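You operate a simulated robot arm through the tools that you are given. There is no shell and no other tool. Be economical: measure what you need, move in short steps, check, and stop when the job is done.

Carry out the task below with a simulated two-armed robot. There is one attempt and no reset: what you move stays moved.

JOB
Wash the bronze nut in the tank.
Fine: into the basket, basket down till the nut shows clean, basket up, nut back where it stood. Where these are worked on the way, their far stop is far enough and under half their travel is too little: wash basket. What is to be rubbed or washed off counts as gone when no trace of it is left.

Only the result counts: the job must be done as asked and must still hold three seconds after the hand-in. Knocking over, shifting, dropping, spilling or breaking anything else fails it.

ROBOT AND FRAMES
Two 7-joint arms with fingered hands on one trunk, on a base that drives. Base frame: it is fixed to the floor where the robot stands at the start and does not move with it; the origin is under the middle of the robot, x ahead of it, y to its left, z up; the surface under the hand at the start is at about z = 0.85. Units: m, degrees, N and s.
The left shoulder is at the start at [0.073, 0.157, 1.209], the right one opposite. With the tool pointing down near the work surface each hand reaches from about 0.42 to 0.86 m from the robot's upright axis, wherever it stands, measured 20 degrees to its own side. Places, roughly: floor of the wash basket [0.7, 0.2, 0.9]; wash basket [0.7, 0.2, 0.9]; wash tank [0.7, 0.2, 0.9]. Payload 4 kg a hand.
Tool frame (each hand has its own): the origin (TCP) lies between the finger pads and is the grasp point; the fingertips stand 0.03 m ahead of it; z points along the fingers, y is the line along which they close. Largest opening 0.104 m; the body of the gripper starts 0.035 m behind the TCP. The gripper is a hand of 3 fingers: y runs from the thumb to the fingers, the wrist lies at [-0.015, -0.104, -0.178] in the tool frame, and closing takes about 1.5 s.
Orientation is that of the tool frame in the base frame, as a unit quaternion [x, y, z, w]. With the fingers straight down and the wrist toward the robot, the tool's x, y and z point along [0, 1, 0], [1, 0, 0] and [0, 0, -1] of the base frame.

CONTROLS
- The arms move only by the tool play_rows. It takes "left_series", "right_series" or both (then of equal length, played together; a hand with none holds still); each is a list of rows, each a list of 3 entries, a list of its own where there are three numbers: the shift along the tool's x, y, z in mm, then the turn, a rotation vector about the tool's x, y, z in degrees, then the gripper command, from -1 (shut) to 1 (fully open), values between in proportion. In form: [[[x, y, z], [rx, ry, rz], jaw], ...]. A call has 1 to 8 rows; each row shifts and turns the commanded pose from where the row before left it, along the tool's axes as they then stand. Each row takes 0.2 s and may step no farther than 0.05 m and 8.6 degrees from the row before; otherwise, or with a gripper value out of range, the whole call is refused. A pose out of reach is approached as far as the arm can. The call stops where the force on the tool passes 80 N (or 10 N more than at its start, if that is more) or the arm is blocked; 0.2 s more then pass. The fingers move at their own pace (about 0.153 m/s each) and stop on an object; they squeeze with about 30 N. The grip force told is the motor's: it shows also when the fingers shut on nothing. Time passes only in rows, and 0.2 s behind the last, so rows that do not move let the fingers close. The reply holds the time, the measured pose of the TCP, the force on the tool along the base axes, the opening and the grip force, in the units named above and with some noise, with the torque about the TCP (base axes, N m) and any sound that the robot's microphone picked up.
- Cameras (640 x 400 px; columns grow to the right, rows downward): "scene" is now at [0.1169, 0.0347, 1.448]; the picture's right is [0.41, -0.91, 0.00], its down [-0.49, -0.22, -0.84] and it looks along [0.77, 0.35, -0.54] (base axes); focal length 267 px, centre (320, 200). "left" rides on the left gripper at [-0.064, -0.094, -0.117] in its tool frame; the picture's right is [-0.72, -0.33, 0.61], its down [0.64, -0.65, 0.40] and it looks along [0.27, 0.68, 0.68] (tool axes); focal length 238 px, centre (320, 200). "right" rides on the right gripper at [0.064, -0.094, -0.117] in its tool frame; the picture's right is [-0.72, 0.33, -0.61], its down [-0.64, -0.65, 0.40] and it looks along [-0.27, 0.68, 0.68] (tool axes); focal length 238 px, centre (320, 200). There is no depth. A picture from a camera that has moved, and an enlarged one, comes with that camera's place and axes in the base frame and with its lens. The place of the scene camera against the robot may be out by one fixed shift of up to 0.025 m in any direction.
- camera(camera): a new picture of that camera. It takes no simulated time.
- lift_body(by): slides the trunk up (or, below 0, down) by that many m; the arms and the scene camera ride with it, the base frame stays. It gives what a move gives, with no picture.
- drive_base(legs): drives the robot by 1 to 6 legs, each [ahead, left, turn to the left] in m, m and degrees, along the robot's own axes; the way and the turn of a leg run together, so that a leg with both is an arc; at most 1.5 m and 180 degrees a leg. The arms and the cameras ride along, it lands a little off, and it stops where it bumps. It gives what a move gives.
- preshape(shape, hand): the hand has 3 fingers and takes this shape, open, in about a second: jaw (thumb against the fingers, like two jaws); tri (thumb and two fingers); tip (a fingertip pinch); poke (one finger out to press); point (the index stretched); flat (the hand flat); cup (the hand cupped); fist (a fist). The gripper value then closes the fingers along that shape, each until it touches; the sizes above hold for jaw. It gives what a move gives, with no picture.
- turn_head(pan, tilt): turns the head with the scene camera to pan (to the left, within 86 degrees either way) and tilt (down, from -29 to 69), counted from straight ahead of the robot. It gives what a move gives.
- enlarge(camera, box): a new picture of the part [left, top, right, bottom] of that camera's present view, enlarged. It takes no simulated time.
- close_job(): hands the job in; it is judged then, once.

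Go step by step. Nothing tells you exact positions but the pictures and the camera data: compare them with the known pose of the tool, close in by small moves and look again before you grip or let go. The budget is 120 turns and 88 pictures, counting those below and the enlarged ones. Unless the task says otherwise, let go and move clear before handing in, and close with one line.

The tools are called after ">>>" as name(argument=value, ...) on one line, values as JSON. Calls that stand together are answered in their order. play_rows: Moves the arms, as the interface text tells. Its arguments: {"type":"object","properties":{"left_series":{"type":"array","items":{"type":"array"}},"right_series":{"type":"array","items":{"type":"array"}}},"required":[]} The other tools are called the same way: lift_body (by) slides the trunk up or down; preshape (shape, hand) gives the hand a shape; drive_base (legs) drives the base; turn_head (pan, tilt) turns the head that bears the scene camera; camera (camera) takes a picture; enlarge (camera, box) takes an enlarged picture of a part of a camera's view; close_job () hands the job in.

At the start:

```text
time_s: 0.0
left_ee_pos: [0.4397, 0.4275, 1.2538]
left_tool_rot: [0.707, 0.707, -0.002, 0.001]
left_force: [-0.3, 0.4, -0.4]
left_moment: [-0.04, -0.02, 0.01]
left_grip_width: 0.1034
left_gripper_force: 0.1
left_shape: jaw
right_ee_pos: [0.617, -0.0505, 1.3074]
right_tool_rot: [0.707, 0.707, 0.0, 0.0]
right_force: [-0.3, -0.2, -0.2]
right_moment: [-0.01, 0.02, -0.01]
right_grip_width: 0.1038
right_gripper_force: 0.1
right_shape: jaw
trunk travel left (down, up): [-0.625, 0.315]
robot x, y, heading: [-0.0015, 0.0024, 0.1]
head pan, tilt: [24.3, 32.5]
```

scene: 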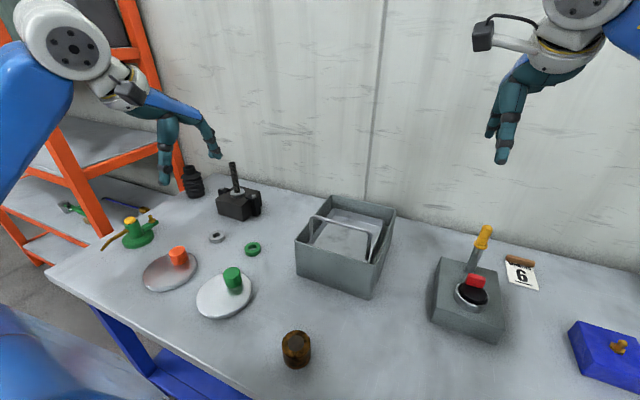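
right: 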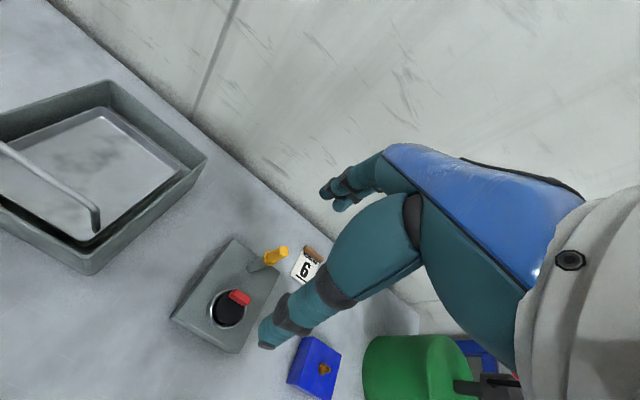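
left: 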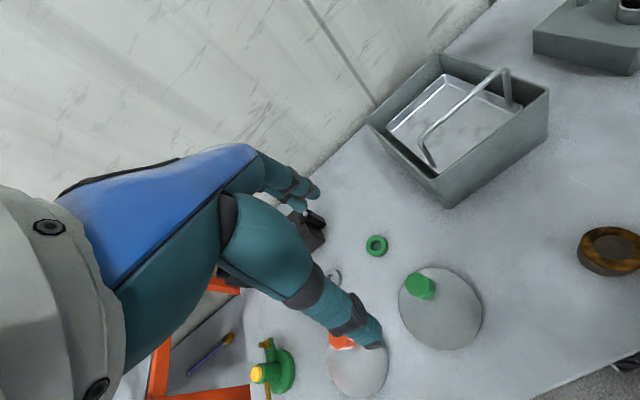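

The brown, dirty round piece near the front edge (scene ~(296,349)) looks like the bronze nut, at roughly [0.38, 0.21]. I will look closer at it and at the basket.

>>> enlarge(camera="scene", box=[240, 300, 368, 380])

>>> enlarge(camera="scene", box=[260, 180, 420, 300])

>>> enlarge(camera="left", box=[320, 40, 640, 300])

```text
5.00 times, centred on (304, 340) of scene
camera zoom: at [0.1169, 0.0347, 1.448], right [0.41, -0.91, 0.0], down [-0.49, -0.22, -0.84], along [0.77, 0.35, -0.54], focal length 1334 px, centre (400, -500)
```

zoom: 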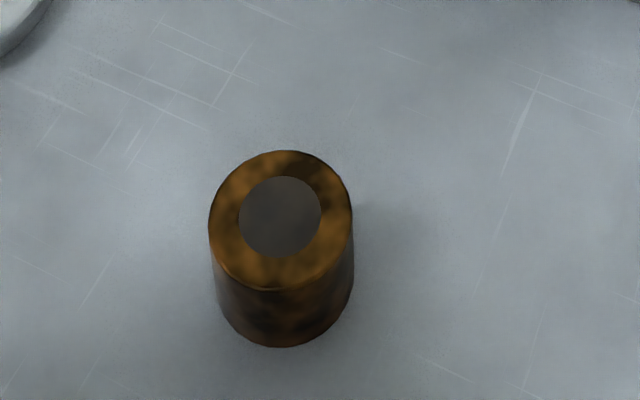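

```text
3.33 times, centred on (340, 240) of scene
camera zoom: at [0.1169, 0.0347, 1.448], right [0.41, -0.91, 0.0], down [-0.49, -0.22, -0.84], along [0.77, 0.35, -0.54], focal length 889 px, centre (253, 67)
```

zoom: 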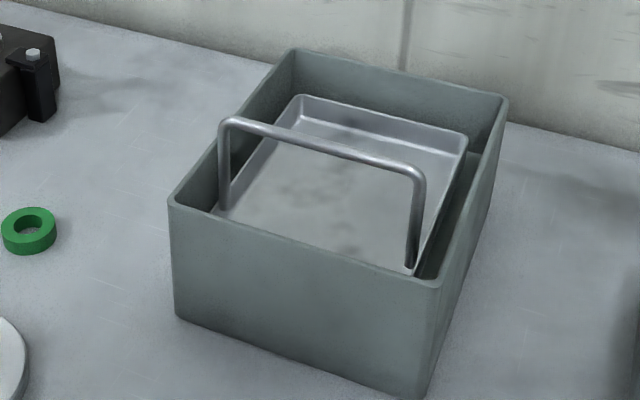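

```text
1.54 times, centred on (480, 170) of left
camera zoom: at [0.3449, 0.3625, 1.3707], right [-0.33, -0.72, -0.61], down [-0.65, 0.64, -0.4], along [0.68, 0.27, -0.68], focal length 367 px, centre (74, 246)
```

zoom: 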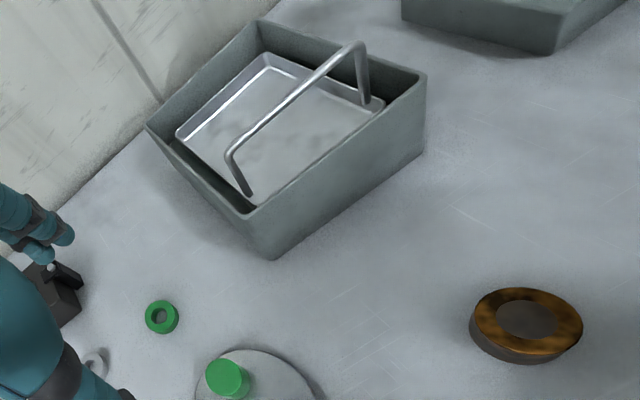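

The nut is a ring about 0.058 wide and 0.047 high at about [0.385, 0.21]. The basket's handle bar runs along y at about x 0.624, z 1.04. I will turn the left hand so its wrist lies to the left, clear of the handle, then go over the nut.

>>> play_rows(left_series=[[[0, 0, 0], [0, 0, 8.2], 1], [[0, 0, 0], [0, 0, 8.2], 1], [[0, 0, 0], [0, 0, 8.2], 1], [[0, 0, 0], [0, 0, 8.2], 1], [[0, 0, 0], [0, 0, 8.2], 1], [[0, 0, 0], [0, 0, 8.2], 1], [[0, 0, 0], [0, 0, 8.2], 1], [[0, 0, 0], [0, 0, 8.2], 1]])

>>> play_rows(left_series=[[[0, 0, 0], [0, 0, 8.2], 1], [[0, 0, 0], [0, 0, 8.2], 1], [[0, 0, 0], [0, 0, 8], 1], [[-10, 43, 40], [0, 0, 0], 1], [[-10, 43, 40], [0, 0, 0], 1], [[-10, 43, 40], [0, 0, 0], 1], [[-10, 43, 40], [0, 0, 0], 1], [[-10, 43, 40], [0, 0, 0], 1]])

```text
time_s: 1.8
left_ee_pos: [0.4374, 0.4267, 1.2546]
left_tool_rot: [0.978, 0.21, 0.0, 0.0]
left_force: [-0.3, -0.4, -0.1]
left_moment: [-0.04, 0.02, -0.02]
left_grip_width: 0.1038
left_gripper_force: 0.0
left_shape: jaw
right_ee_pos: [0.6165, -0.0517, 1.3071]
right_tool_rot: [0.707, 0.707, 0.0, 0.0]
right_force: [0.9, 0.0, -0.1]
right_moment: [0.01, 0.0, 0.0]
right_grip_width: 0.1037
right_gripper_force: 0.1
right_shape: jaw
trunk travel left (down, up): [-0.625, 0.315]
robot x, y, heading: [-0.0014, -0.0041, 0.3]
head pan, tilt: [24.3, 32.5]
```

```text
refused: row 4 steps farther than a row can; nothing moved
```

The turn went well; only the step was too long. I continue with shorter steps.

>>> play_rows(left_series=[[[0, 0, 0], [0, 0, 8.2], 1], [[0, 0, 0], [0, 0, 8.2], 1], [[0, 0, 0], [0, 0, 8], 1], [[-8, 40, 26], [0, 0, 0], 1], [[-10, 40, 26], [0, 0, 0], 1], [[-10, 40, 26], [0, 0, 0], 1], [[-10, 40, 26], [0, 0, 0], 1], [[-10, 40, 26], [0, 0, 0], 1]])

>>> camera(camera="left")

>>> camera(camera="scene")

```text
time_s: 3.6
left_ee_pos: [0.3908, 0.2252, 1.124]
left_tool_rot: [1.0, 0.001, 0.001, 0.0]
left_force: [-0.2, 0.0, 0.1]
left_moment: [-0.01, 0.02, -0.05]
left_grip_width: 0.1037
left_gripper_force: 0.0
left_shape: jaw
right_ee_pos: [0.6159, -0.0518, 1.3081]
right_tool_rot: [0.707, 0.707, 0.001, 0.0]
right_force: [-0.3, -0.1, 0.2]
right_moment: [0.01, -0.01, -0.03]
right_grip_width: 0.1037
right_gripper_force: 0.0
right_shape: jaw
trunk travel left (down, up): [-0.625, 0.315]
robot x, y, heading: [-0.0008, 0.002, -0.1]
head pan, tilt: [24.3, 32.5]
```

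```text
81 pictures are left
camera left: at [0.3269, 0.3185, 1.2413], right [-0.72, 0.33, -0.61], down [0.64, 0.65, -0.4], along [0.27, -0.68, -0.68], focal length 238 px, centre (320, 200)
```

left: 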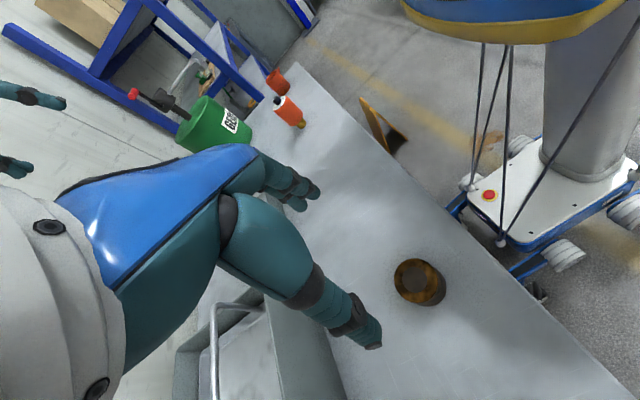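

```text
80 pictures are left
camera scene: at [0.1178, 0.033, 1.448], right [0.41, -0.91, 0.0], down [-0.49, -0.22, -0.84], along [0.77, 0.35, -0.54], focal length 267 px, centre (320, 200)
```

scene: 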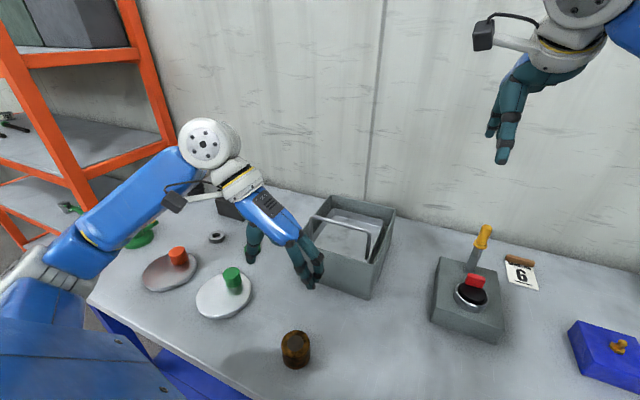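

From the left view the nut is at about [0.390, 0.212], nearly under the tool. I go down to above it and check.

>>> play_rows(left_series=[[[0, 6, 40], [0, 0, 0], 1], [[0, 7, 40], [0, 0, 0], 1], [[0, 0, 40], [0, 0, 0], 1], [[0, 0, 34], [0, 0, 0], 1], [[0, 0, 0], [0, 0, 0], 1]])

>>> camera(camera="left")

>>> enlarge(camera="scene", box=[220, 240, 380, 380])

```text
time_s: 4.8
left_ee_pos: [0.3898, 0.2118, 0.9694]
left_tool_rot: [1.0, 0.0, 0.0, 0.0]
left_force: [1.2, 0.0, -0.5]
left_moment: [-0.02, -0.01, -0.01]
left_grip_width: 0.1039
left_gripper_force: 0.1
left_shape: jaw
right_ee_pos: [0.6145, -0.052, 1.3074]
right_tool_rot: [0.707, 0.707, 0.0, 0.001]
right_force: [-0.5, -0.6, -0.4]
right_moment: [0.03, 0.01, -0.01]
right_grip_width: 0.1037
right_gripper_force: 0.2
right_shape: jaw
trunk travel left (down, up): [-0.625, 0.315]
robot x, y, heading: [0.0017, 0.0028, -0.2]
head pan, tilt: [24.3, 32.5]
```

```text
79 pictures are left
camera left: at [0.325, 0.3047, 1.0869], right [-0.72, 0.33, -0.61], down [0.64, 0.65, -0.4], along [0.27, -0.68, -0.68], focal length 238 px, centre (320, 200)
```

left: 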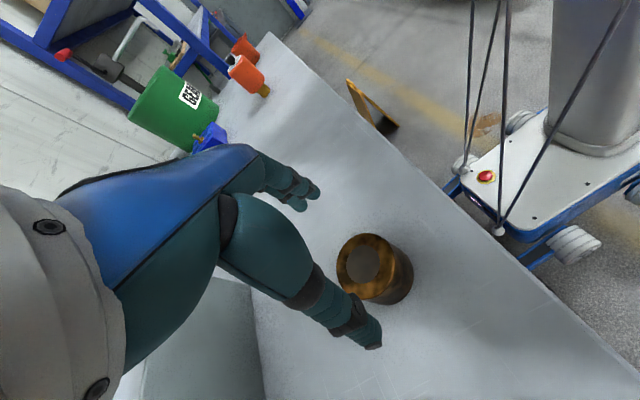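

```text
2.86 times, centred on (300, 310) of scene
camera zoom: at [0.1172, 0.0339, 1.448], right [0.41, -0.91, 0.0], down [-0.49, -0.22, -0.84], along [0.77, 0.35, -0.54], focal length 762 px, centre (377, -114)
```

zoom: 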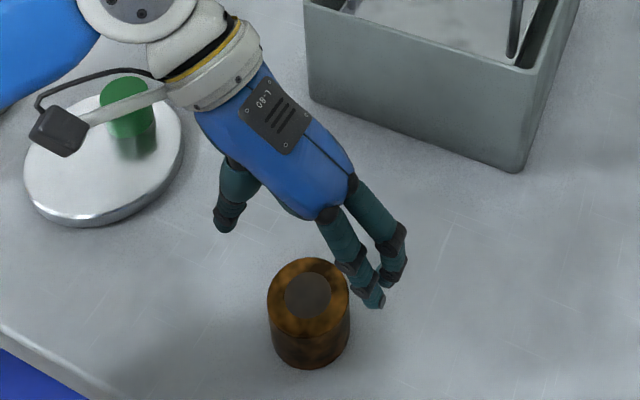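

The nut is centred between the fingers. I go down and close.

>>> play_rows(left_series=[[[-1, 0, 30], [0, 0, 0], 1], [[0, 0, 30], [0, 0, 0], 1], [[0, 0, 23], [0, 0, 0], 1], [[0, 0, 0], [0, 0, 0], 1]])

>>> enlarge(camera="scene", box=[220, 240, 380, 380])

>>> camera(camera="left")

```text
time_s: 5.8
left_ee_pos: [0.3887, 0.215, 0.888]
left_tool_rot: [1.0, 0.0, 0.0, -0.001]
left_force: [0.0, 0.2, -0.1]
left_moment: [0.01, 0.02, -0.02]
left_grip_width: 0.1035
left_gripper_force: 0.0
left_shape: jaw
right_ee_pos: [0.6138, -0.0515, 1.3085]
right_tool_rot: [0.707, 0.707, 0.0, 0.0]
right_force: [0.3, -0.6, -0.5]
right_moment: [-0.02, 0.03, -0.01]
right_grip_width: 0.1035
right_gripper_force: 0.0
right_shape: jaw
trunk travel left (down, up): [-0.625, 0.315]
robot x, y, heading: [0.0019, 0.0008, -0.2]
head pan, tilt: [24.3, 32.5]
```

```text
2.86 times, centred on (300, 310) of scene
camera zoom: at [0.1169, 0.0339, 1.448], right [0.41, -0.91, 0.0], down [-0.49, -0.22, -0.84], along [0.77, 0.35, -0.54], focal length 762 px, centre (377, -114)
```

zoom: 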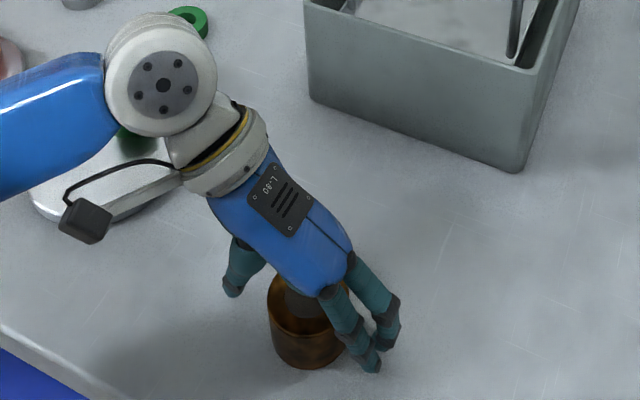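

```text
76 pictures are left
camera left: at [0.3236, 0.3069, 1.0043], right [-0.72, 0.33, -0.61], down [0.64, 0.65, -0.4], along [0.27, -0.68, -0.68], focal length 238 px, centre (320, 200)
```

left: 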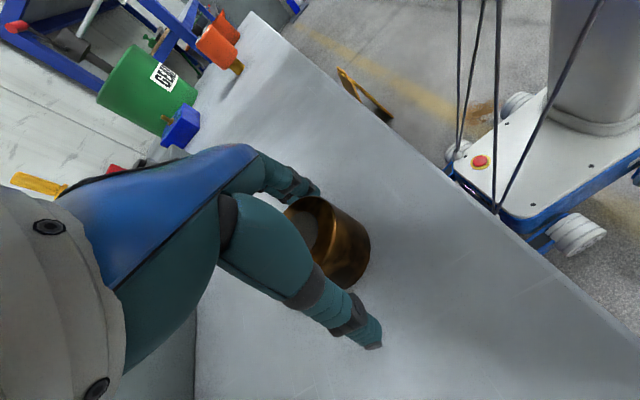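

The nut sits between the thumb and fingers. I close the hand.

>>> play_rows(left_series=[[[0, 0, 0], [0, 0, 0], 0.3], [[0, 0, 0], [0, 0, 0], 0], [[0, 0, 0], [0, 0, 0], -1], [[0, 0, 0], [0, 0, 0], -1], [[0, 0, 0], [0, 0, 0], -1], [[0, 0, 0], [0, 0, 0], -1], [[0, 0, 0], [0, 0, 0], -1], [[0, 0, 0], [0, 0, 0], -1]])

>>> camera(camera="left")

```text
time_s: 7.6
left_ee_pos: [0.388, 0.2137, 0.8883]
left_tool_rot: [1.0, 0.001, 0.0, 0.0]
left_force: [-2.1, -0.3, -0.4]
left_moment: [-0.01, 0.07, 0.02]
left_grip_width: 0.0514
left_gripper_force: 30.4
left_shape: jaw
right_ee_pos: [0.6151, -0.0515, 1.3075]
right_tool_rot: [0.707, 0.707, -0.001, 0.0]
right_force: [-0.7, -0.5, 0.0]
right_moment: [0.03, 0.04, 0.01]
right_grip_width: 0.1036
right_gripper_force: 0.0
right_shape: jaw
trunk travel left (down, up): [-0.625, 0.315]
robot x, y, heading: [0.0026, 0.0001, -0.1]
head pan, tilt: [24.3, 32.5]
```

```text
75 pictures are left
camera left: at [0.3237, 0.307, 1.0045], right [-0.72, 0.33, -0.61], down [0.64, 0.65, -0.4], along [0.27, -0.68, -0.68], focal length 238 px, centre (320, 200)
```

left: 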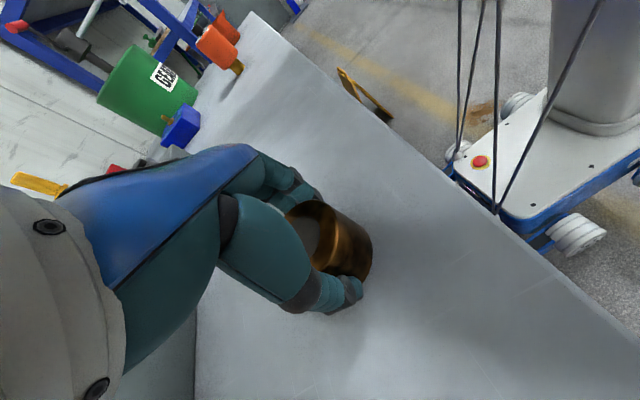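

Gripped (opening 0.051). Original place: TCP [0.388, 0.214, 0.888]. I lift it.

>>> play_rows(left_series=[[[0, 0, -20], [0, 0, 0], -1], [[0, 0, -40], [0, 0, 0], -1], [[0, 0, -45], [0, 0, 0], -1], [[0, 0, -45], [0, 0, 0], -1], [[0, 0, -45], [0, 0, 0], -1], [[0, 0, -45], [0, 0, 0], -1], [[0, 0, -30], [0, 0, 0], -1], [[0, 0, 0], [0, 0, 0], -1]])

>>> camera(camera="scene")

```text
time_s: 9.4
left_ee_pos: [0.3878, 0.2151, 1.1594]
left_tool_rot: [1.0, 0.0, -0.001, 0.0]
left_force: [-0.5, 0.7, -7.2]
left_moment: [0.02, 0.06, 0.01]
left_grip_width: 0.051
left_gripper_force: 30.5
left_shape: jaw
right_ee_pos: [0.6152, -0.0512, 1.3071]
right_tool_rot: [0.707, 0.707, 0.0, 0.0]
right_force: [-0.5, -0.9, -0.4]
right_moment: [0.01, 0.0, -0.01]
right_grip_width: 0.1037
right_gripper_force: 0.0
right_shape: jaw
trunk travel left (down, up): [-0.625, 0.315]
robot x, y, heading: [0.0057, -0.0016, -0.0]
head pan, tilt: [24.3, 32.5]
```

```text
74 pictures are left
camera scene: at [0.1183, 0.0347, 1.4478], right [0.41, -0.91, 0.0], down [-0.49, -0.22, -0.84], along [0.77, 0.35, -0.54], focal length 267 px, centre (320, 200)
```

scene: 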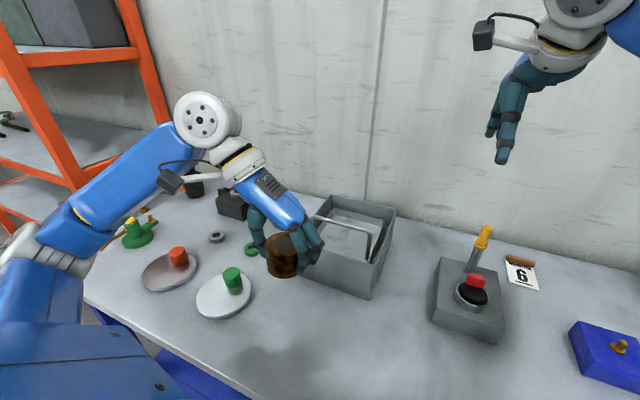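

Lifted and held. Now over the basket, aiming for about [0.735, 0.213], clear above the handle.

>>> play_rows(left_series=[[[43, 0, 0], [0, 0, 0], -1], [[43, 0, 0], [0, 0, 0], -1], [[43, 0, 0], [0, 0, 0], -1], [[43, 0, 0], [0, 0, 0], -1], [[43, 0, 0], [0, 0, 0], -1], [[43, 0, 0], [0, 0, 0], -1], [[43, 0, 0], [0, 0, 0], -1], [[43, 0, 0], [0, 0, 0], -1]])

>>> camera(camera="left")

>>> camera(camera="scene")

```text
time_s: 11.2
left_ee_pos: [0.7051, 0.2103, 1.1569]
left_tool_rot: [1.0, -0.001, 0.001, -0.001]
left_force: [-0.1, -0.5, -6.5]
left_moment: [0.0, 0.02, 0.01]
left_grip_width: 0.0503
left_gripper_force: 29.9
left_shape: jaw
left hand out of reach, approached as far as the arm can: row 8
right_ee_pos: [0.6161, -0.0546, 1.3064]
right_tool_rot: [0.707, 0.707, 0.0, -0.002]
right_force: [0.6, -0.2, 0.4]
right_moment: [0.02, 0.01, -0.02]
right_grip_width: 0.1036
right_gripper_force: 0.1
right_shape: jaw
trunk travel left (down, up): [-0.625, 0.315]
robot x, y, heading: [-0.0012, 0.0004, -0.2]
head pan, tilt: [24.3, 32.5]
```

```text
73 pictures are left
camera left: at [0.6416, 0.3038, 1.2743], right [-0.72, 0.33, -0.61], down [0.64, 0.65, -0.4], along [0.27, -0.68, -0.68], focal length 238 px, centre (320, 200)
```

left: 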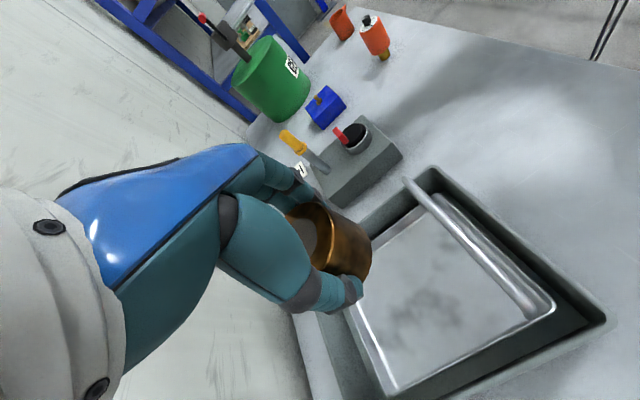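

```text
72 pictures are left
camera scene: at [0.1207, 0.03, 1.4477], right [0.41, -0.91, 0.0], down [-0.49, -0.22, -0.84], along [0.77, 0.35, -0.54], focal length 267 px, centre (320, 200)
```

scene: 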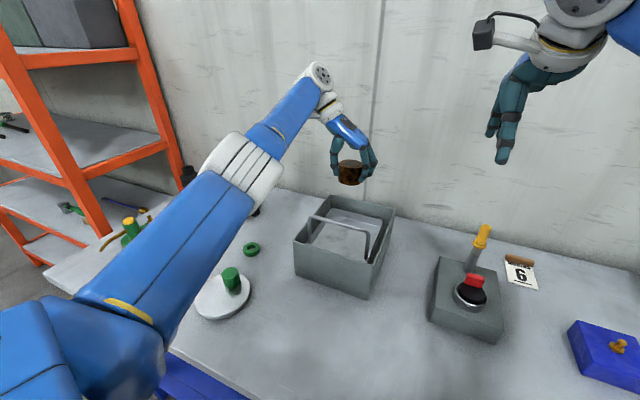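

The left hand is near its reach limit at x 0.705. Checked against this view, the basket tray spans about x 0.61–0.81 and y 0.12–0.29, so the nut is almost centred. I lower partway and check the forearm's clearance to the handle.

>>> play_rows(left_series=[[[-10, 0, 25], [0, 0, 0], -1], [[0, 0, 40], [0, 0, 0], -1], [[0, 0, 40], [0, 0, 0], -1], [[0, 0, 0], [0, 0, 0], -1]])

>>> camera(camera="left")

>>> camera(camera="scene")

>>> camera(camera="right")

```text
time_s: 12.2
left_ee_pos: [0.6924, 0.2131, 1.0513]
left_tool_rot: [1.0, 0.0, 0.0, 0.0]
left_force: [-0.4, 0.0, -6.9]
left_moment: [-0.01, -0.01, 0.03]
left_grip_width: 0.0504
left_gripper_force: 30.2
left_shape: jaw
right_ee_pos: [0.6157, -0.0514, 1.3075]
right_tool_rot: [0.707, 0.707, 0.0, 0.0]
right_force: [-0.3, 0.1, 0.7]
right_moment: [0.0, 0.02, 0.02]
right_grip_width: 0.1038
right_gripper_force: 0.0
right_shape: jaw
trunk travel left (down, up): [-0.625, 0.315]
robot x, y, heading: [0.0041, 0.0018, 0.1]
head pan, tilt: [24.3, 32.5]
```

```text
71 pictures are left
camera left: at [0.6293, 0.3069, 1.1681], right [-0.72, 0.33, -0.61], down [0.64, 0.65, -0.4], along [0.27, -0.68, -0.68], focal length 238 px, centre (320, 200)
```

left: 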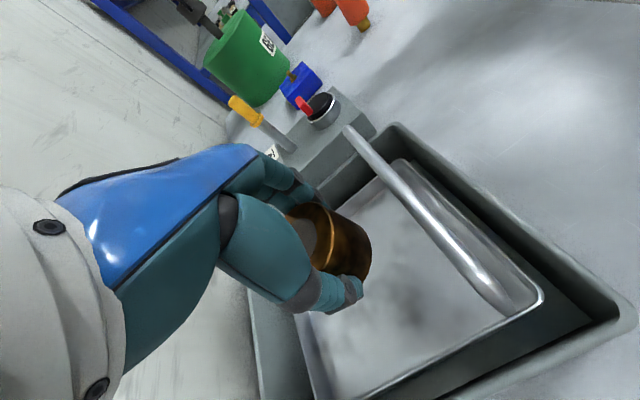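

```text
70 pictures are left
camera scene: at [0.1197, 0.0329, 1.4478], right [0.41, -0.91, 0.0], down [-0.49, -0.22, -0.84], along [0.77, 0.35, -0.54], focal length 267 px, centre (320, 200)
```

scene: 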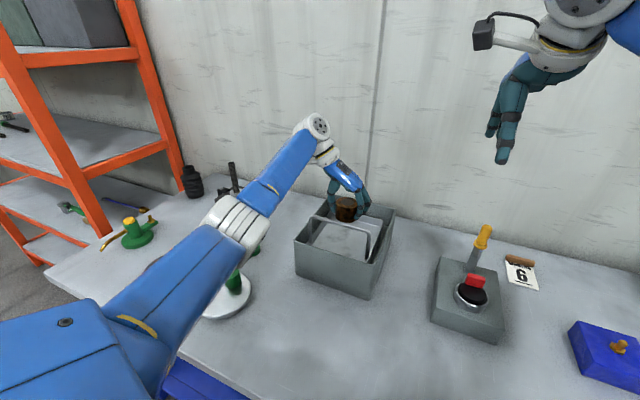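

```text
69 pictures are left
camera right: at [0.5206, 0.0111, 1.4247], right [0.33, -0.72, 0.61], down [-0.65, -0.64, -0.4], along [0.68, -0.27, -0.68], focal length 238 px, centre (320, 200)
```

right: 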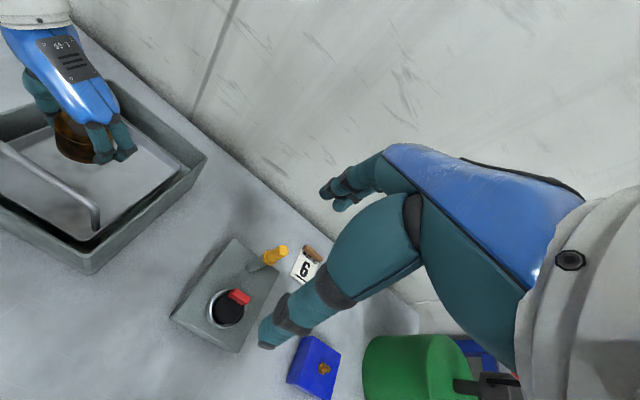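

The camera box on the left hand will come down beside the handle's left end (bar end y ≈ 0.292), so I shift the hand 15 mm to the left and 8 mm forward before lowering further.

>>> play_rows(left_series=[[[8, -15, 0], [0, 0, 0], -1], [[0, 0, 30], [0, 0, 0], -1], [[0, 0, 25], [0, 0, 0], -1], [[0, 0, 0], [0, 0, 0], -1]])

>>> camera(camera="left")

>>> enlarge(camera="scene", box=[260, 100, 420, 300])

>>> enlarge(camera="right", box=[0, 0, 256, 280])

```text
time_s: 13.2
left_ee_pos: [0.7032, 0.2301, 0.9966]
left_tool_rot: [1.0, 0.0, 0.0, -0.001]
left_force: [0.0, 0.5, -6.9]
left_moment: [0.0, 0.04, -0.01]
left_grip_width: 0.0505
left_gripper_force: 30.2
left_shape: jaw
right_ee_pos: [0.617, -0.0515, 1.307]
right_tool_rot: [0.707, 0.708, 0.0, 0.0]
right_force: [-0.8, 0.4, -0.3]
right_moment: [0.01, 0.04, 0.02]
right_grip_width: 0.1038
right_gripper_force: 0.0
right_shape: jaw
trunk travel left (down, up): [-0.625, 0.315]
robot x, y, heading: [-0.0012, 0.0021, 0.1]
head pan, tilt: [24.3, 32.5]
```

```text
68 pictures are left
camera left: at [0.6396, 0.3231, 1.1129], right [-0.72, 0.33, -0.61], down [0.64, 0.65, -0.4], along [0.27, -0.68, -0.68], focal length 238 px, centre (320, 200)
```

left: 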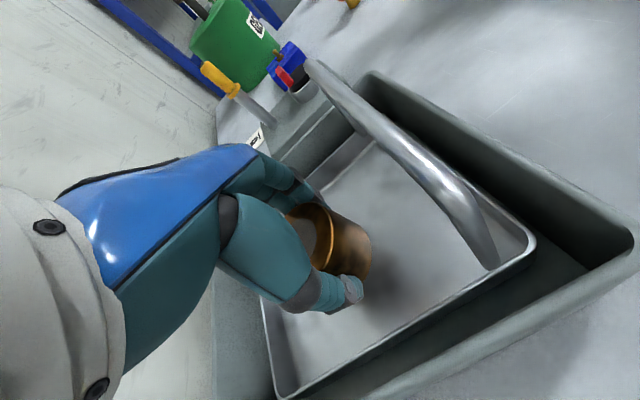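

```text
2.00 times, centred on (340, 200) of scene
camera zoom: at [0.12, 0.0339, 1.4477], right [0.41, -0.91, 0.0], down [-0.49, -0.22, -0.84], along [0.77, 0.35, -0.54], focal length 533 px, centre (280, 200)
```

zoom: 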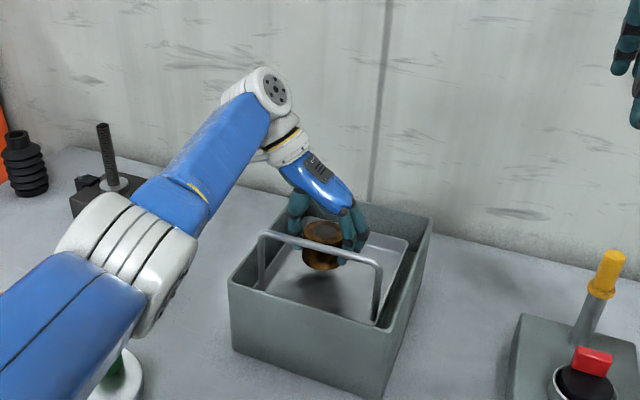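

```text
1.43 times, centred on (128, 140) of right
camera zoom: at [0.5208, 0.0122, 1.4246], right [0.33, -0.72, 0.61], down [-0.65, -0.64, -0.4], along [0.68, -0.27, -0.68], focal length 340 px, centre (594, 286)
```

zoom: 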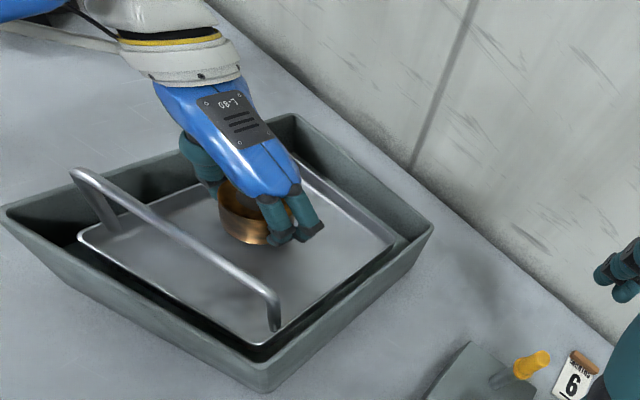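

Clear so far; the nut hangs over the tray's middle. I lower slowly to find the floor.

>>> play_rows(left_series=[[[0, 0, 15], [0, 0, 0], -1], [[0, 0, 15], [0, 0, 0], -1], [[0, 0, 10], [0, 0, 0], -1], [[0, 0, 0], [0, 0, 0], -1]])

>>> camera(camera="left")

>>> enlarge(camera="right", box=[0, 0, 256, 280])

```text
time_s: 14.2
left_ee_pos: [0.702, 0.2279, 0.9588]
left_tool_rot: [1.0, 0.0, 0.0, 0.0]
left_force: [1.6, 2.4, 11.6]
left_moment: [0.01, -0.04, 0.02]
left_grip_width: 0.0505
left_gripper_force: 30.3
left_shape: jaw
right_ee_pos: [0.6141, -0.0503, 1.3084]
right_tool_rot: [0.707, 0.707, 0.0, 0.001]
right_force: [0.1, -0.9, -0.2]
right_moment: [0.01, 0.0, -0.02]
right_grip_width: 0.1039
right_gripper_force: 0.1
right_shape: jaw
trunk travel left (down, up): [-0.625, 0.315]
robot x, y, heading: [0.0011, 0.0014, -0.1]
head pan, tilt: [24.3, 32.5]
```

```text
65 pictures are left
camera left: at [0.6383, 0.3218, 1.0745], right [-0.72, 0.33, -0.61], down [0.64, 0.65, -0.4], along [0.27, -0.68, -0.68], focal length 238 px, centre (320, 200)
```

left: 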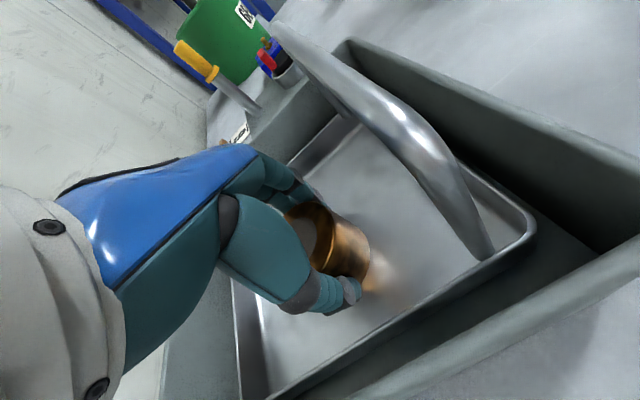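

```text
1.43 times, centred on (128, 140) of right
camera zoom: at [0.5201, 0.0113, 1.425], right [0.33, -0.72, 0.61], down [-0.65, -0.64, -0.4], along [0.68, -0.27, -0.68], focal length 340 px, centre (594, 286)
```

zoom: 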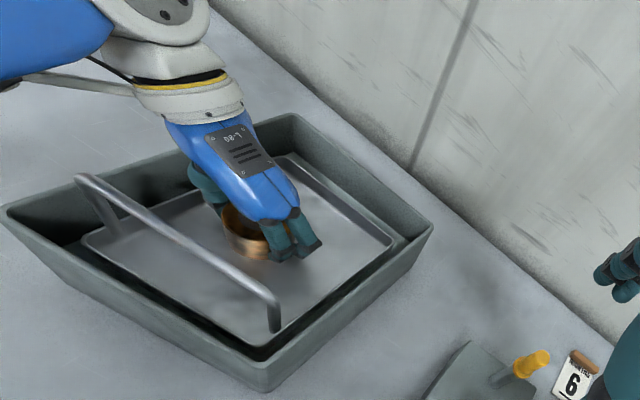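

The force flipped to +12 N upward: the nut stands on the basket floor (floor ≈ 0.92). I let go and rise.

>>> play_rows(left_series=[[[0, 0, 0], [0, 0, 0], 0.4], [[0, 0, 0], [0, 0, 0], 0.4], [[0, 0, 0], [0, 0, 0], 0.4], [[0, 0, 0], [0, 0, 0], 0.4], [[0, 0, -15], [0, 0, 0], 0.4], [[0, 0, -30], [0, 0, 0], 0.4], [[0, 0, -40], [0, 0, 0], 0.4], [[0, 0, -40], [0, 0, 0], 0.4]])

>>> camera(camera="left")

```text
time_s: 16.0
left_ee_pos: [0.7002, 0.2288, 1.0836]
left_tool_rot: [1.0, 0.0, 0.0, 0.0]
left_force: [0.3, 0.1, 0.1]
left_moment: [-0.01, 0.01, -0.02]
left_grip_width: 0.0723
left_gripper_force: 0.1
left_shape: jaw
right_ee_pos: [0.6145, -0.0518, 1.3079]
right_tool_rot: [0.707, 0.707, 0.001, 0.0]
right_force: [0.4, 0.4, 0.5]
right_moment: [-0.01, -0.02, 0.0]
right_grip_width: 0.1038
right_gripper_force: 0.1
right_shape: jaw
trunk travel left (down, up): [-0.625, 0.315]
robot x, y, heading: [0.0025, 0.001, -0.0]
head pan, tilt: [24.3, 32.5]
```

```text
63 pictures are left
camera left: at [0.6365, 0.3223, 1.2], right [-0.72, 0.33, -0.61], down [0.64, 0.65, -0.4], along [0.27, -0.68, -0.68], focal length 238 px, centre (320, 200)
```

left: 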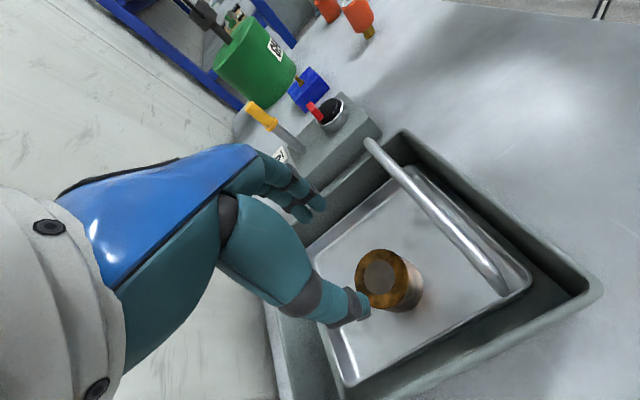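

The nut stands in the tray at about [0.70, 0.228]. The left hand withdraws to the upper left, and the right hand will work the handle.

>>> play_rows(left_series=[[[0, 0, -45], [0, 0, 0], 0.4], [[0, 0, -45], [0, 0, 0], 0.4], [[-35, -33, 0], [0, 0, 0], 0.4], [[-35, -33, 0], [0, 0, 0], 0.4], [[-35, -33, 0], [0, 0, 0], 0.4], [[-35, -33, 0], [0, 0, 0], 0.4], [[-35, -33, 0], [0, 0, 0], 0.4], [[-35, -33, 0], [0, 0, 0], 0.4]])

>>> play_rows(right_series=[[[44, 1, 10], [0, 0, 0], 0.2], [[44, 1, 10], [0, 0, 0], 0.2], [[44, 1, 10], [0, 0, 0], 0.2], [[44, 1, 10], [0, 0, 0], 0.2], [[44, 1, 10], [0, 0, 0], 0.2], [[44, 1, 10], [0, 0, 0], 0.2], [[0, 0, 40], [0, 0, 0], 0.2], [[0, 0, 30], [0, 0, 0], 0.2]])

>>> camera(camera="right")

>>> camera(camera="scene")

```text
time_s: 17.8
left_ee_pos: [0.6013, 0.4392, 1.1928]
left_tool_rot: [1.0, 0.002, 0.002, 0.002]
left_force: [-0.6, -0.3, -0.7]
left_moment: [0.02, -0.01, 0.0]
left_grip_width: 0.0729
left_gripper_force: 0.1
left_shape: jaw
left hand out of reach, approached as far as the arm can: row 2, 3, 4, 5, 6, 7
right_ee_pos: [0.6104, -0.0477, 1.3121]
right_tool_rot: [0.707, 0.707, 0.0, 0.003]
right_force: [-0.6, -0.1, 0.3]
right_moment: [-0.03, -0.03, 0.01]
right_grip_width: 0.1035
right_gripper_force: 0.0
right_shape: jaw
trunk travel left (down, up): [-0.625, 0.315]
robot x, y, heading: [0.0018, -0.001, -0.1]
head pan, tilt: [24.3, 32.5]
```

```text
time_s: 19.6
left_ee_pos: [0.6058, 0.4342, 1.1914]
left_tool_rot: [1.0, 0.0, -0.001, -0.001]
left_force: [0.3, 0.4, 0.0]
left_moment: [-0.01, 0.0, 0.01]
left_grip_width: 0.0726
left_gripper_force: 0.0
left_shape: jaw
right_ee_pos: [0.6224, 0.2131, 1.1764]
right_tool_rot: [0.707, 0.707, 0.0, -0.001]
right_force: [0.1, -0.1, -1.2]
right_moment: [0.0, -0.03, -0.05]
right_grip_width: 0.0632
right_gripper_force: 0.0
right_shape: jaw
trunk travel left (down, up): [-0.625, 0.315]
robot x, y, heading: [0.0012, -0.0002, 0.1]
head pan, tilt: [24.3, 32.5]
```

```text
62 pictures are left
camera right: at [0.5271, 0.2762, 1.2939], right [0.33, -0.72, 0.61], down [-0.65, -0.64, -0.4], along [0.68, -0.27, -0.68], focal length 238 px, centre (320, 200)
```

right: 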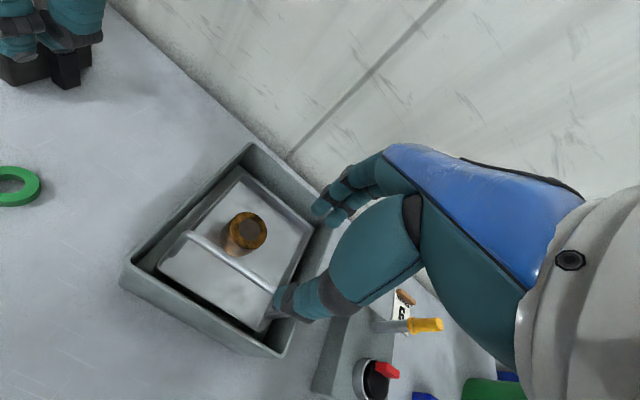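

```text
61 pictures are left
camera scene: at [0.12, 0.0346, 1.4477], right [0.41, -0.91, 0.0], down [-0.49, -0.22, -0.84], along [0.77, 0.35, -0.54], focal length 267 px, centre (320, 200)
```

scene: 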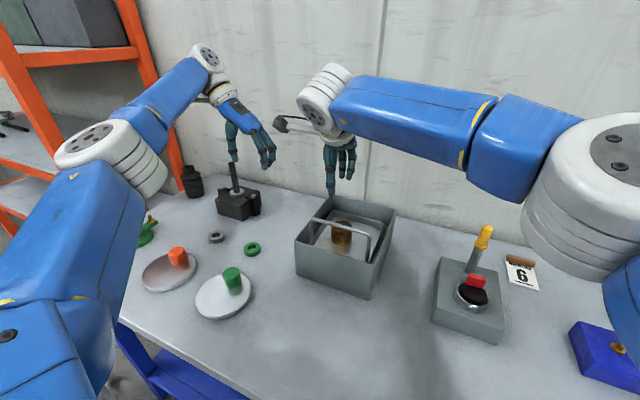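

The bar is confirmed at x ≈ 0.624; the right hand is right above it. I lower it over the bar.

>>> play_rows(right_series=[[[0, 1, 40], [0, 0, 0], 0.2], [[0, 1, 40], [0, 0, 0], 0.2], [[0, 0, 25], [0, 0, 0], 0.2], [[0, 0, 18], [0, 0, 0], 0.2], [[0, 0, 0], [0, 0, 0], 0.2]])

>>> camera(camera="right")

>>> enlarge(camera="scene", box=[260, 140, 420, 300])

```text
time_s: 20.8
left_ee_pos: [0.6044, 0.4363, 1.191]
left_tool_rot: [1.0, 0.0, -0.001, 0.0]
left_force: [-0.6, -0.4, 0.8]
left_moment: [0.01, -0.01, -0.04]
left_grip_width: 0.0727
left_gripper_force: 0.1
left_shape: jaw
right_ee_pos: [0.6221, 0.2147, 1.0527]
right_tool_rot: [0.708, 0.707, 0.0, 0.001]
right_force: [-0.5, 0.1, 0.1]
right_moment: [-0.03, -0.02, 0.01]
right_grip_width: 0.0627
right_gripper_force: 0.1
right_shape: jaw
trunk travel left (down, up): [-0.625, 0.315]
robot x, y, heading: [-0.0026, -0.0017, 0.1]
head pan, tilt: [24.3, 32.5]
```

```text
60 pictures are left
camera right: at [0.5277, 0.2776, 1.1701], right [0.33, -0.72, 0.61], down [-0.65, -0.64, -0.4], along [0.68, -0.27, -0.68], focal length 238 px, centre (320, 200)
```

right: 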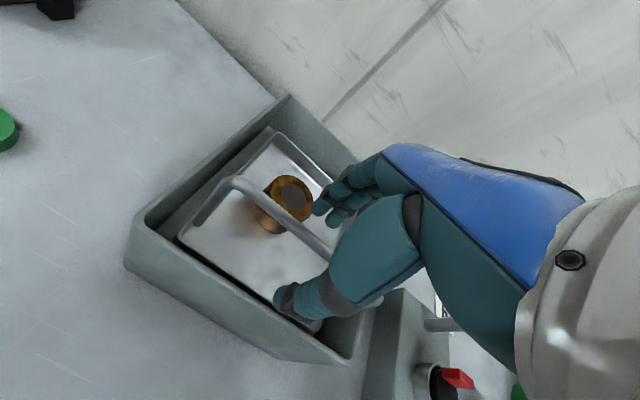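

```text
2.50 times, centred on (340, 220) of scene
camera zoom: at [0.1186, 0.0363, 1.4478], right [0.41, -0.91, 0.0], down [-0.49, -0.22, -0.84], along [0.77, 0.35, -0.54], focal length 667 px, centre (270, 150)
```

zoom: 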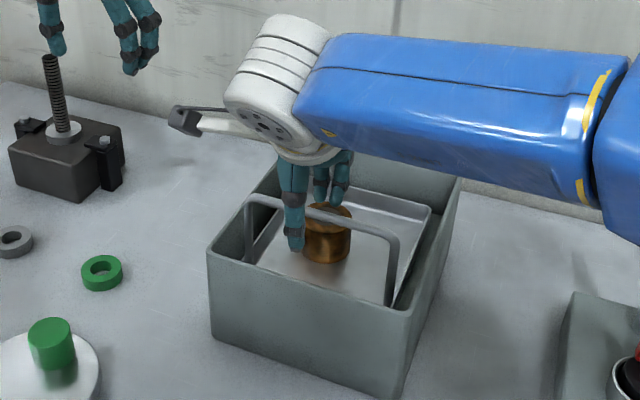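

The bar lies between thumb and fingers. I close on it.

>>> play_rows(right_series=[[[0, 0, 0], [0, 0, 0], -0.3], [[0, 0, 0], [0, 0, 0], -0.6], [[0, 0, 0], [0, 0, 0], -1], [[0, 0, 0], [0, 0, 0], -1], [[0, 0, 0], [0, 0, 0], -1], [[0, 0, 0], [0, 0, 0], -1], [[0, 0, 0], [0, 0, 0], -1]])

>>> enlarge(camera="right", box=[120, 90, 440, 350])

```text
time_s: 22.4
left_ee_pos: [0.6044, 0.4361, 1.1922]
left_tool_rot: [1.0, 0.0, 0.0, 0.0]
left_force: [-1.2, 0.0, 0.5]
left_moment: [0.02, -0.01, 0.01]
left_grip_width: 0.0728
left_gripper_force: 0.0
left_shape: jaw
right_ee_pos: [0.6226, 0.2133, 1.0532]
right_tool_rot: [0.707, 0.707, -0.001, 0.0]
right_force: [0.4, -0.7, -2.9]
right_moment: [-0.03, 0.02, -0.02]
right_grip_width: 0.005
right_gripper_force: 30.0
right_shape: jaw
trunk travel left (down, up): [-0.625, 0.315]
robot x, y, heading: [0.0025, 0.001, 0.1]
head pan, tilt: [24.3, 32.5]
```

```text
1.54 times, centred on (280, 220) of right
camera zoom: at [0.5275, 0.2775, 1.1703], right [0.33, -0.72, 0.61], down [-0.65, -0.64, -0.4], along [0.68, -0.27, -0.68], focal length 367 px, centre (382, 169)
```

zoom: 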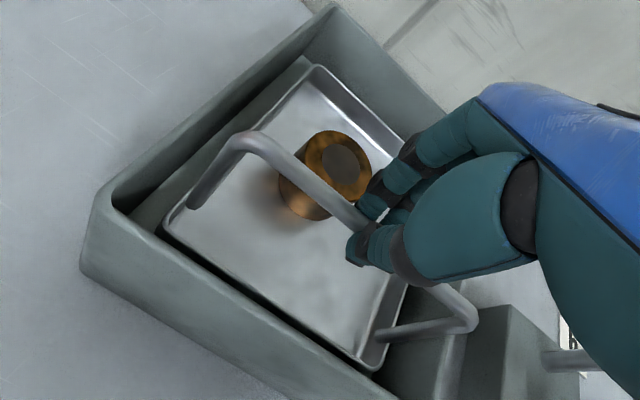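

The fingers have stopped at 5 mm, so they may hold the bar. I press down a little and watch the force and the tray.

>>> play_rows(right_series=[[[0, 0, 6], [0, 0, 0], -1], [[0, 0, 6], [0, 0, 0], -1], [[0, 0, 6], [0, 0, 0], -1], [[0, 0, 0], [0, 0, 0], -1]])

>>> enlarge(camera="right", box=[120, 90, 440, 350])

>>> enlarge(camera="scene", box=[260, 140, 420, 300])

```text
time_s: 23.4
left_ee_pos: [0.6025, 0.4364, 1.1928]
left_tool_rot: [1.0, 0.001, 0.001, 0.001]
left_force: [-0.2, 0.7, -0.1]
left_moment: [0.0, 0.04, -0.01]
left_grip_width: 0.0726
left_gripper_force: 0.0
left_shape: jaw
right_ee_pos: [0.6221, 0.213, 1.038]
right_tool_rot: [0.707, 0.707, 0.0, 0.0]
right_force: [2.0, 2.9, 11.9]
right_moment: [0.12, -0.12, 0.03]
right_grip_width: 0.0055
right_gripper_force: 30.4
right_shape: jaw
trunk travel left (down, up): [-0.625, 0.315]
robot x, y, heading: [-0.0035, 0.0009, -0.2]
head pan, tilt: [24.3, 32.5]
```

```text
1.54 times, centred on (280, 220) of right
camera zoom: at [0.5268, 0.2769, 1.1547], right [0.33, -0.72, 0.61], down [-0.65, -0.64, -0.41], along [0.69, -0.27, -0.68], focal length 367 px, centre (382, 169)
```

zoom: 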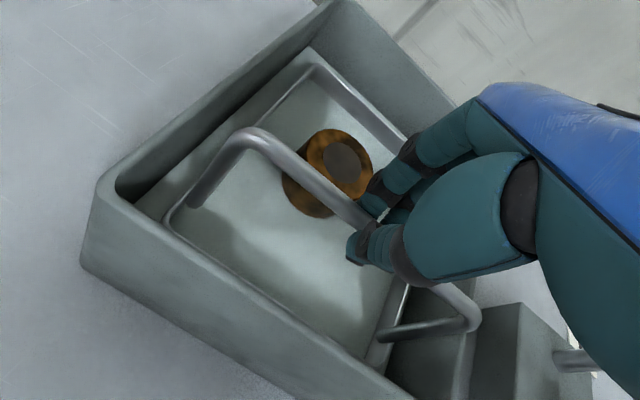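

```text
2.50 times, centred on (340, 220) of scene
camera zoom: at [0.1158, 0.0369, 1.4482], right [0.41, -0.91, 0.0], down [-0.49, -0.22, -0.84], along [0.77, 0.35, -0.54], focal length 667 px, centre (270, 150)
```

zoom: 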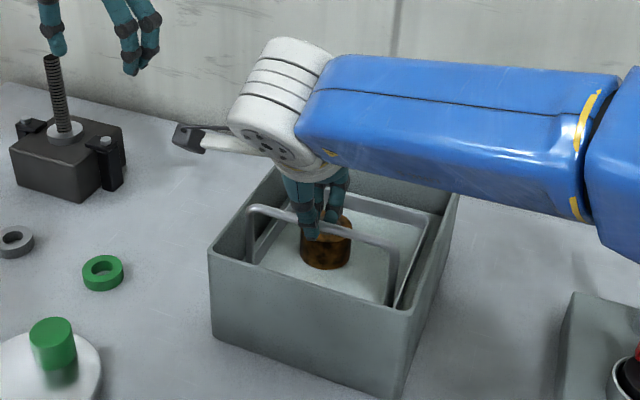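

The basket follows the hand. I continue down in small steps toward the stop.

>>> play_rows(right_series=[[[0, 0, 8], [0, 0, 0], -1], [[0, 0, 8], [0, 0, 0], -1], [[0, 0, 8], [0, 0, 0], -1], [[0, 0, 8], [0, 0, 0], -1], [[0, 0, 0], [0, 0, 0], -1]])

>>> enlarge(camera="right", box=[120, 90, 440, 350])

```text
time_s: 24.6
left_ee_pos: [0.6026, 0.4379, 1.1918]
left_tool_rot: [1.0, -0.001, 0.0, 0.001]
left_force: [0.3, 0.7, 0.5]
left_moment: [0.02, 0.01, -0.01]
left_grip_width: 0.0728
left_gripper_force: 0.0
left_shape: jaw
right_ee_pos: [0.6213, 0.213, 1.0049]
right_tool_rot: [0.708, 0.707, 0.0, 0.001]
right_force: [2.2, 6.8, 11.5]
right_moment: [0.13, -0.13, 0.08]
right_grip_width: 0.0054
right_gripper_force: 29.9
right_shape: jaw
trunk travel left (down, up): [-0.625, 0.315]
robot x, y, heading: [0.0037, 0.0007, -0.0]
head pan, tilt: [24.3, 32.5]
```

```text
1.54 times, centred on (280, 220) of right
camera zoom: at [0.5269, 0.2766, 1.1221], right [0.33, -0.72, 0.61], down [-0.65, -0.64, -0.4], along [0.68, -0.27, -0.68], focal length 367 px, centre (382, 169)
```

zoom: 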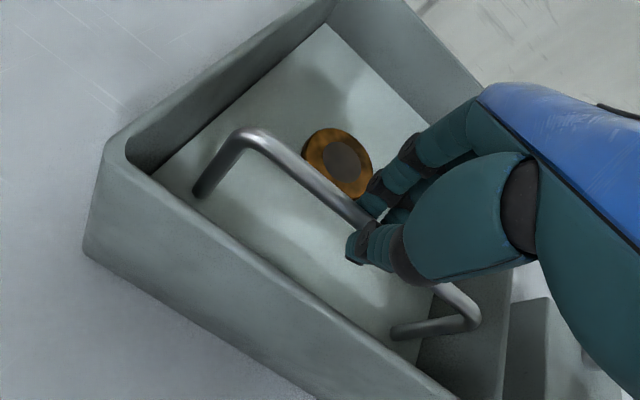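

The tray is now under the liquid, with the nut's top still out. I keep going down.

>>> play_rows(right_series=[[[0, 0, 8], [0, 0, 0], -1], [[0, 0, 8], [0, 0, 0], -1], [[0, 0, 8], [0, 0, 0], -1], [[0, 0, 0], [0, 0, 0], -1]])

>>> enlarge(camera="right", box=[120, 90, 440, 350])

>>> enlarge(camera="scene", box=[260, 140, 420, 300])

```text
time_s: 25.6
left_ee_pos: [0.6025, 0.4356, 1.1928]
left_tool_rot: [1.0, 0.0, 0.0, 0.0]
left_force: [-1.0, 0.7, -0.4]
left_moment: [-0.04, -0.03, 0.0]
left_grip_width: 0.0726
left_gripper_force: 0.1
left_shape: jaw
right_ee_pos: [0.6205, 0.2131, 0.9809]
right_tool_rot: [0.707, 0.707, -0.001, 0.0]
right_force: [-9.1, -1.2, 0.0]
right_moment: [0.0, 0.04, 0.05]
right_grip_width: 0.0036
right_gripper_force: 30.3
right_shape: jaw
trunk travel left (down, up): [-0.625, 0.315]
robot x, y, heading: [-0.0005, 0.0022, -0.2]
head pan, tilt: [24.3, 32.5]
```

```text
1.54 times, centred on (280, 220) of right
camera zoom: at [0.5253, 0.2765, 1.0979], right [0.33, -0.72, 0.61], down [-0.65, -0.64, -0.4], along [0.68, -0.27, -0.68], focal length 367 px, centre (382, 169)
```

zoom: 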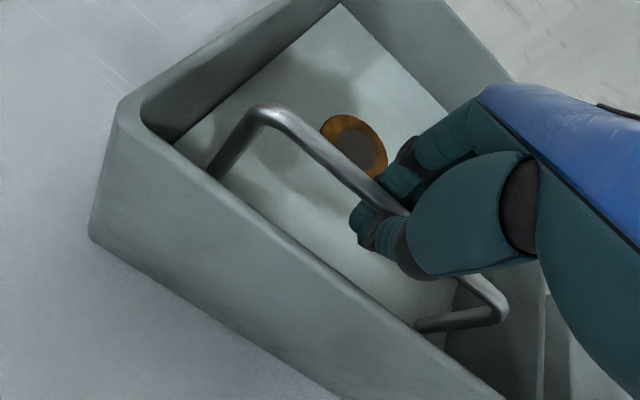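

```text
2.50 times, centred on (340, 220) of scene
camera zoom: at [0.1153, 0.0361, 1.4481], right [0.41, -0.91, 0.0], down [-0.49, -0.22, -0.84], along [0.77, 0.35, -0.54], focal length 667 px, centre (270, 150)
```

zoom: 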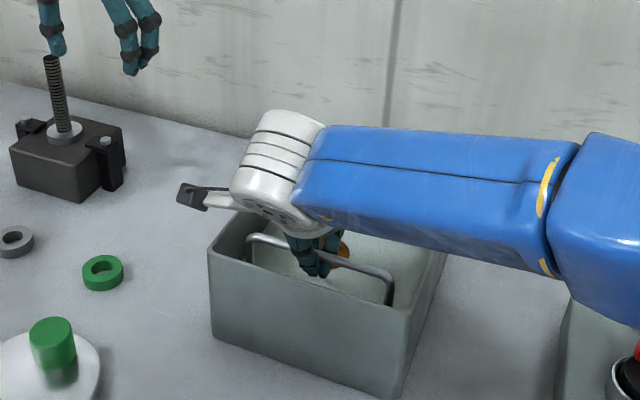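

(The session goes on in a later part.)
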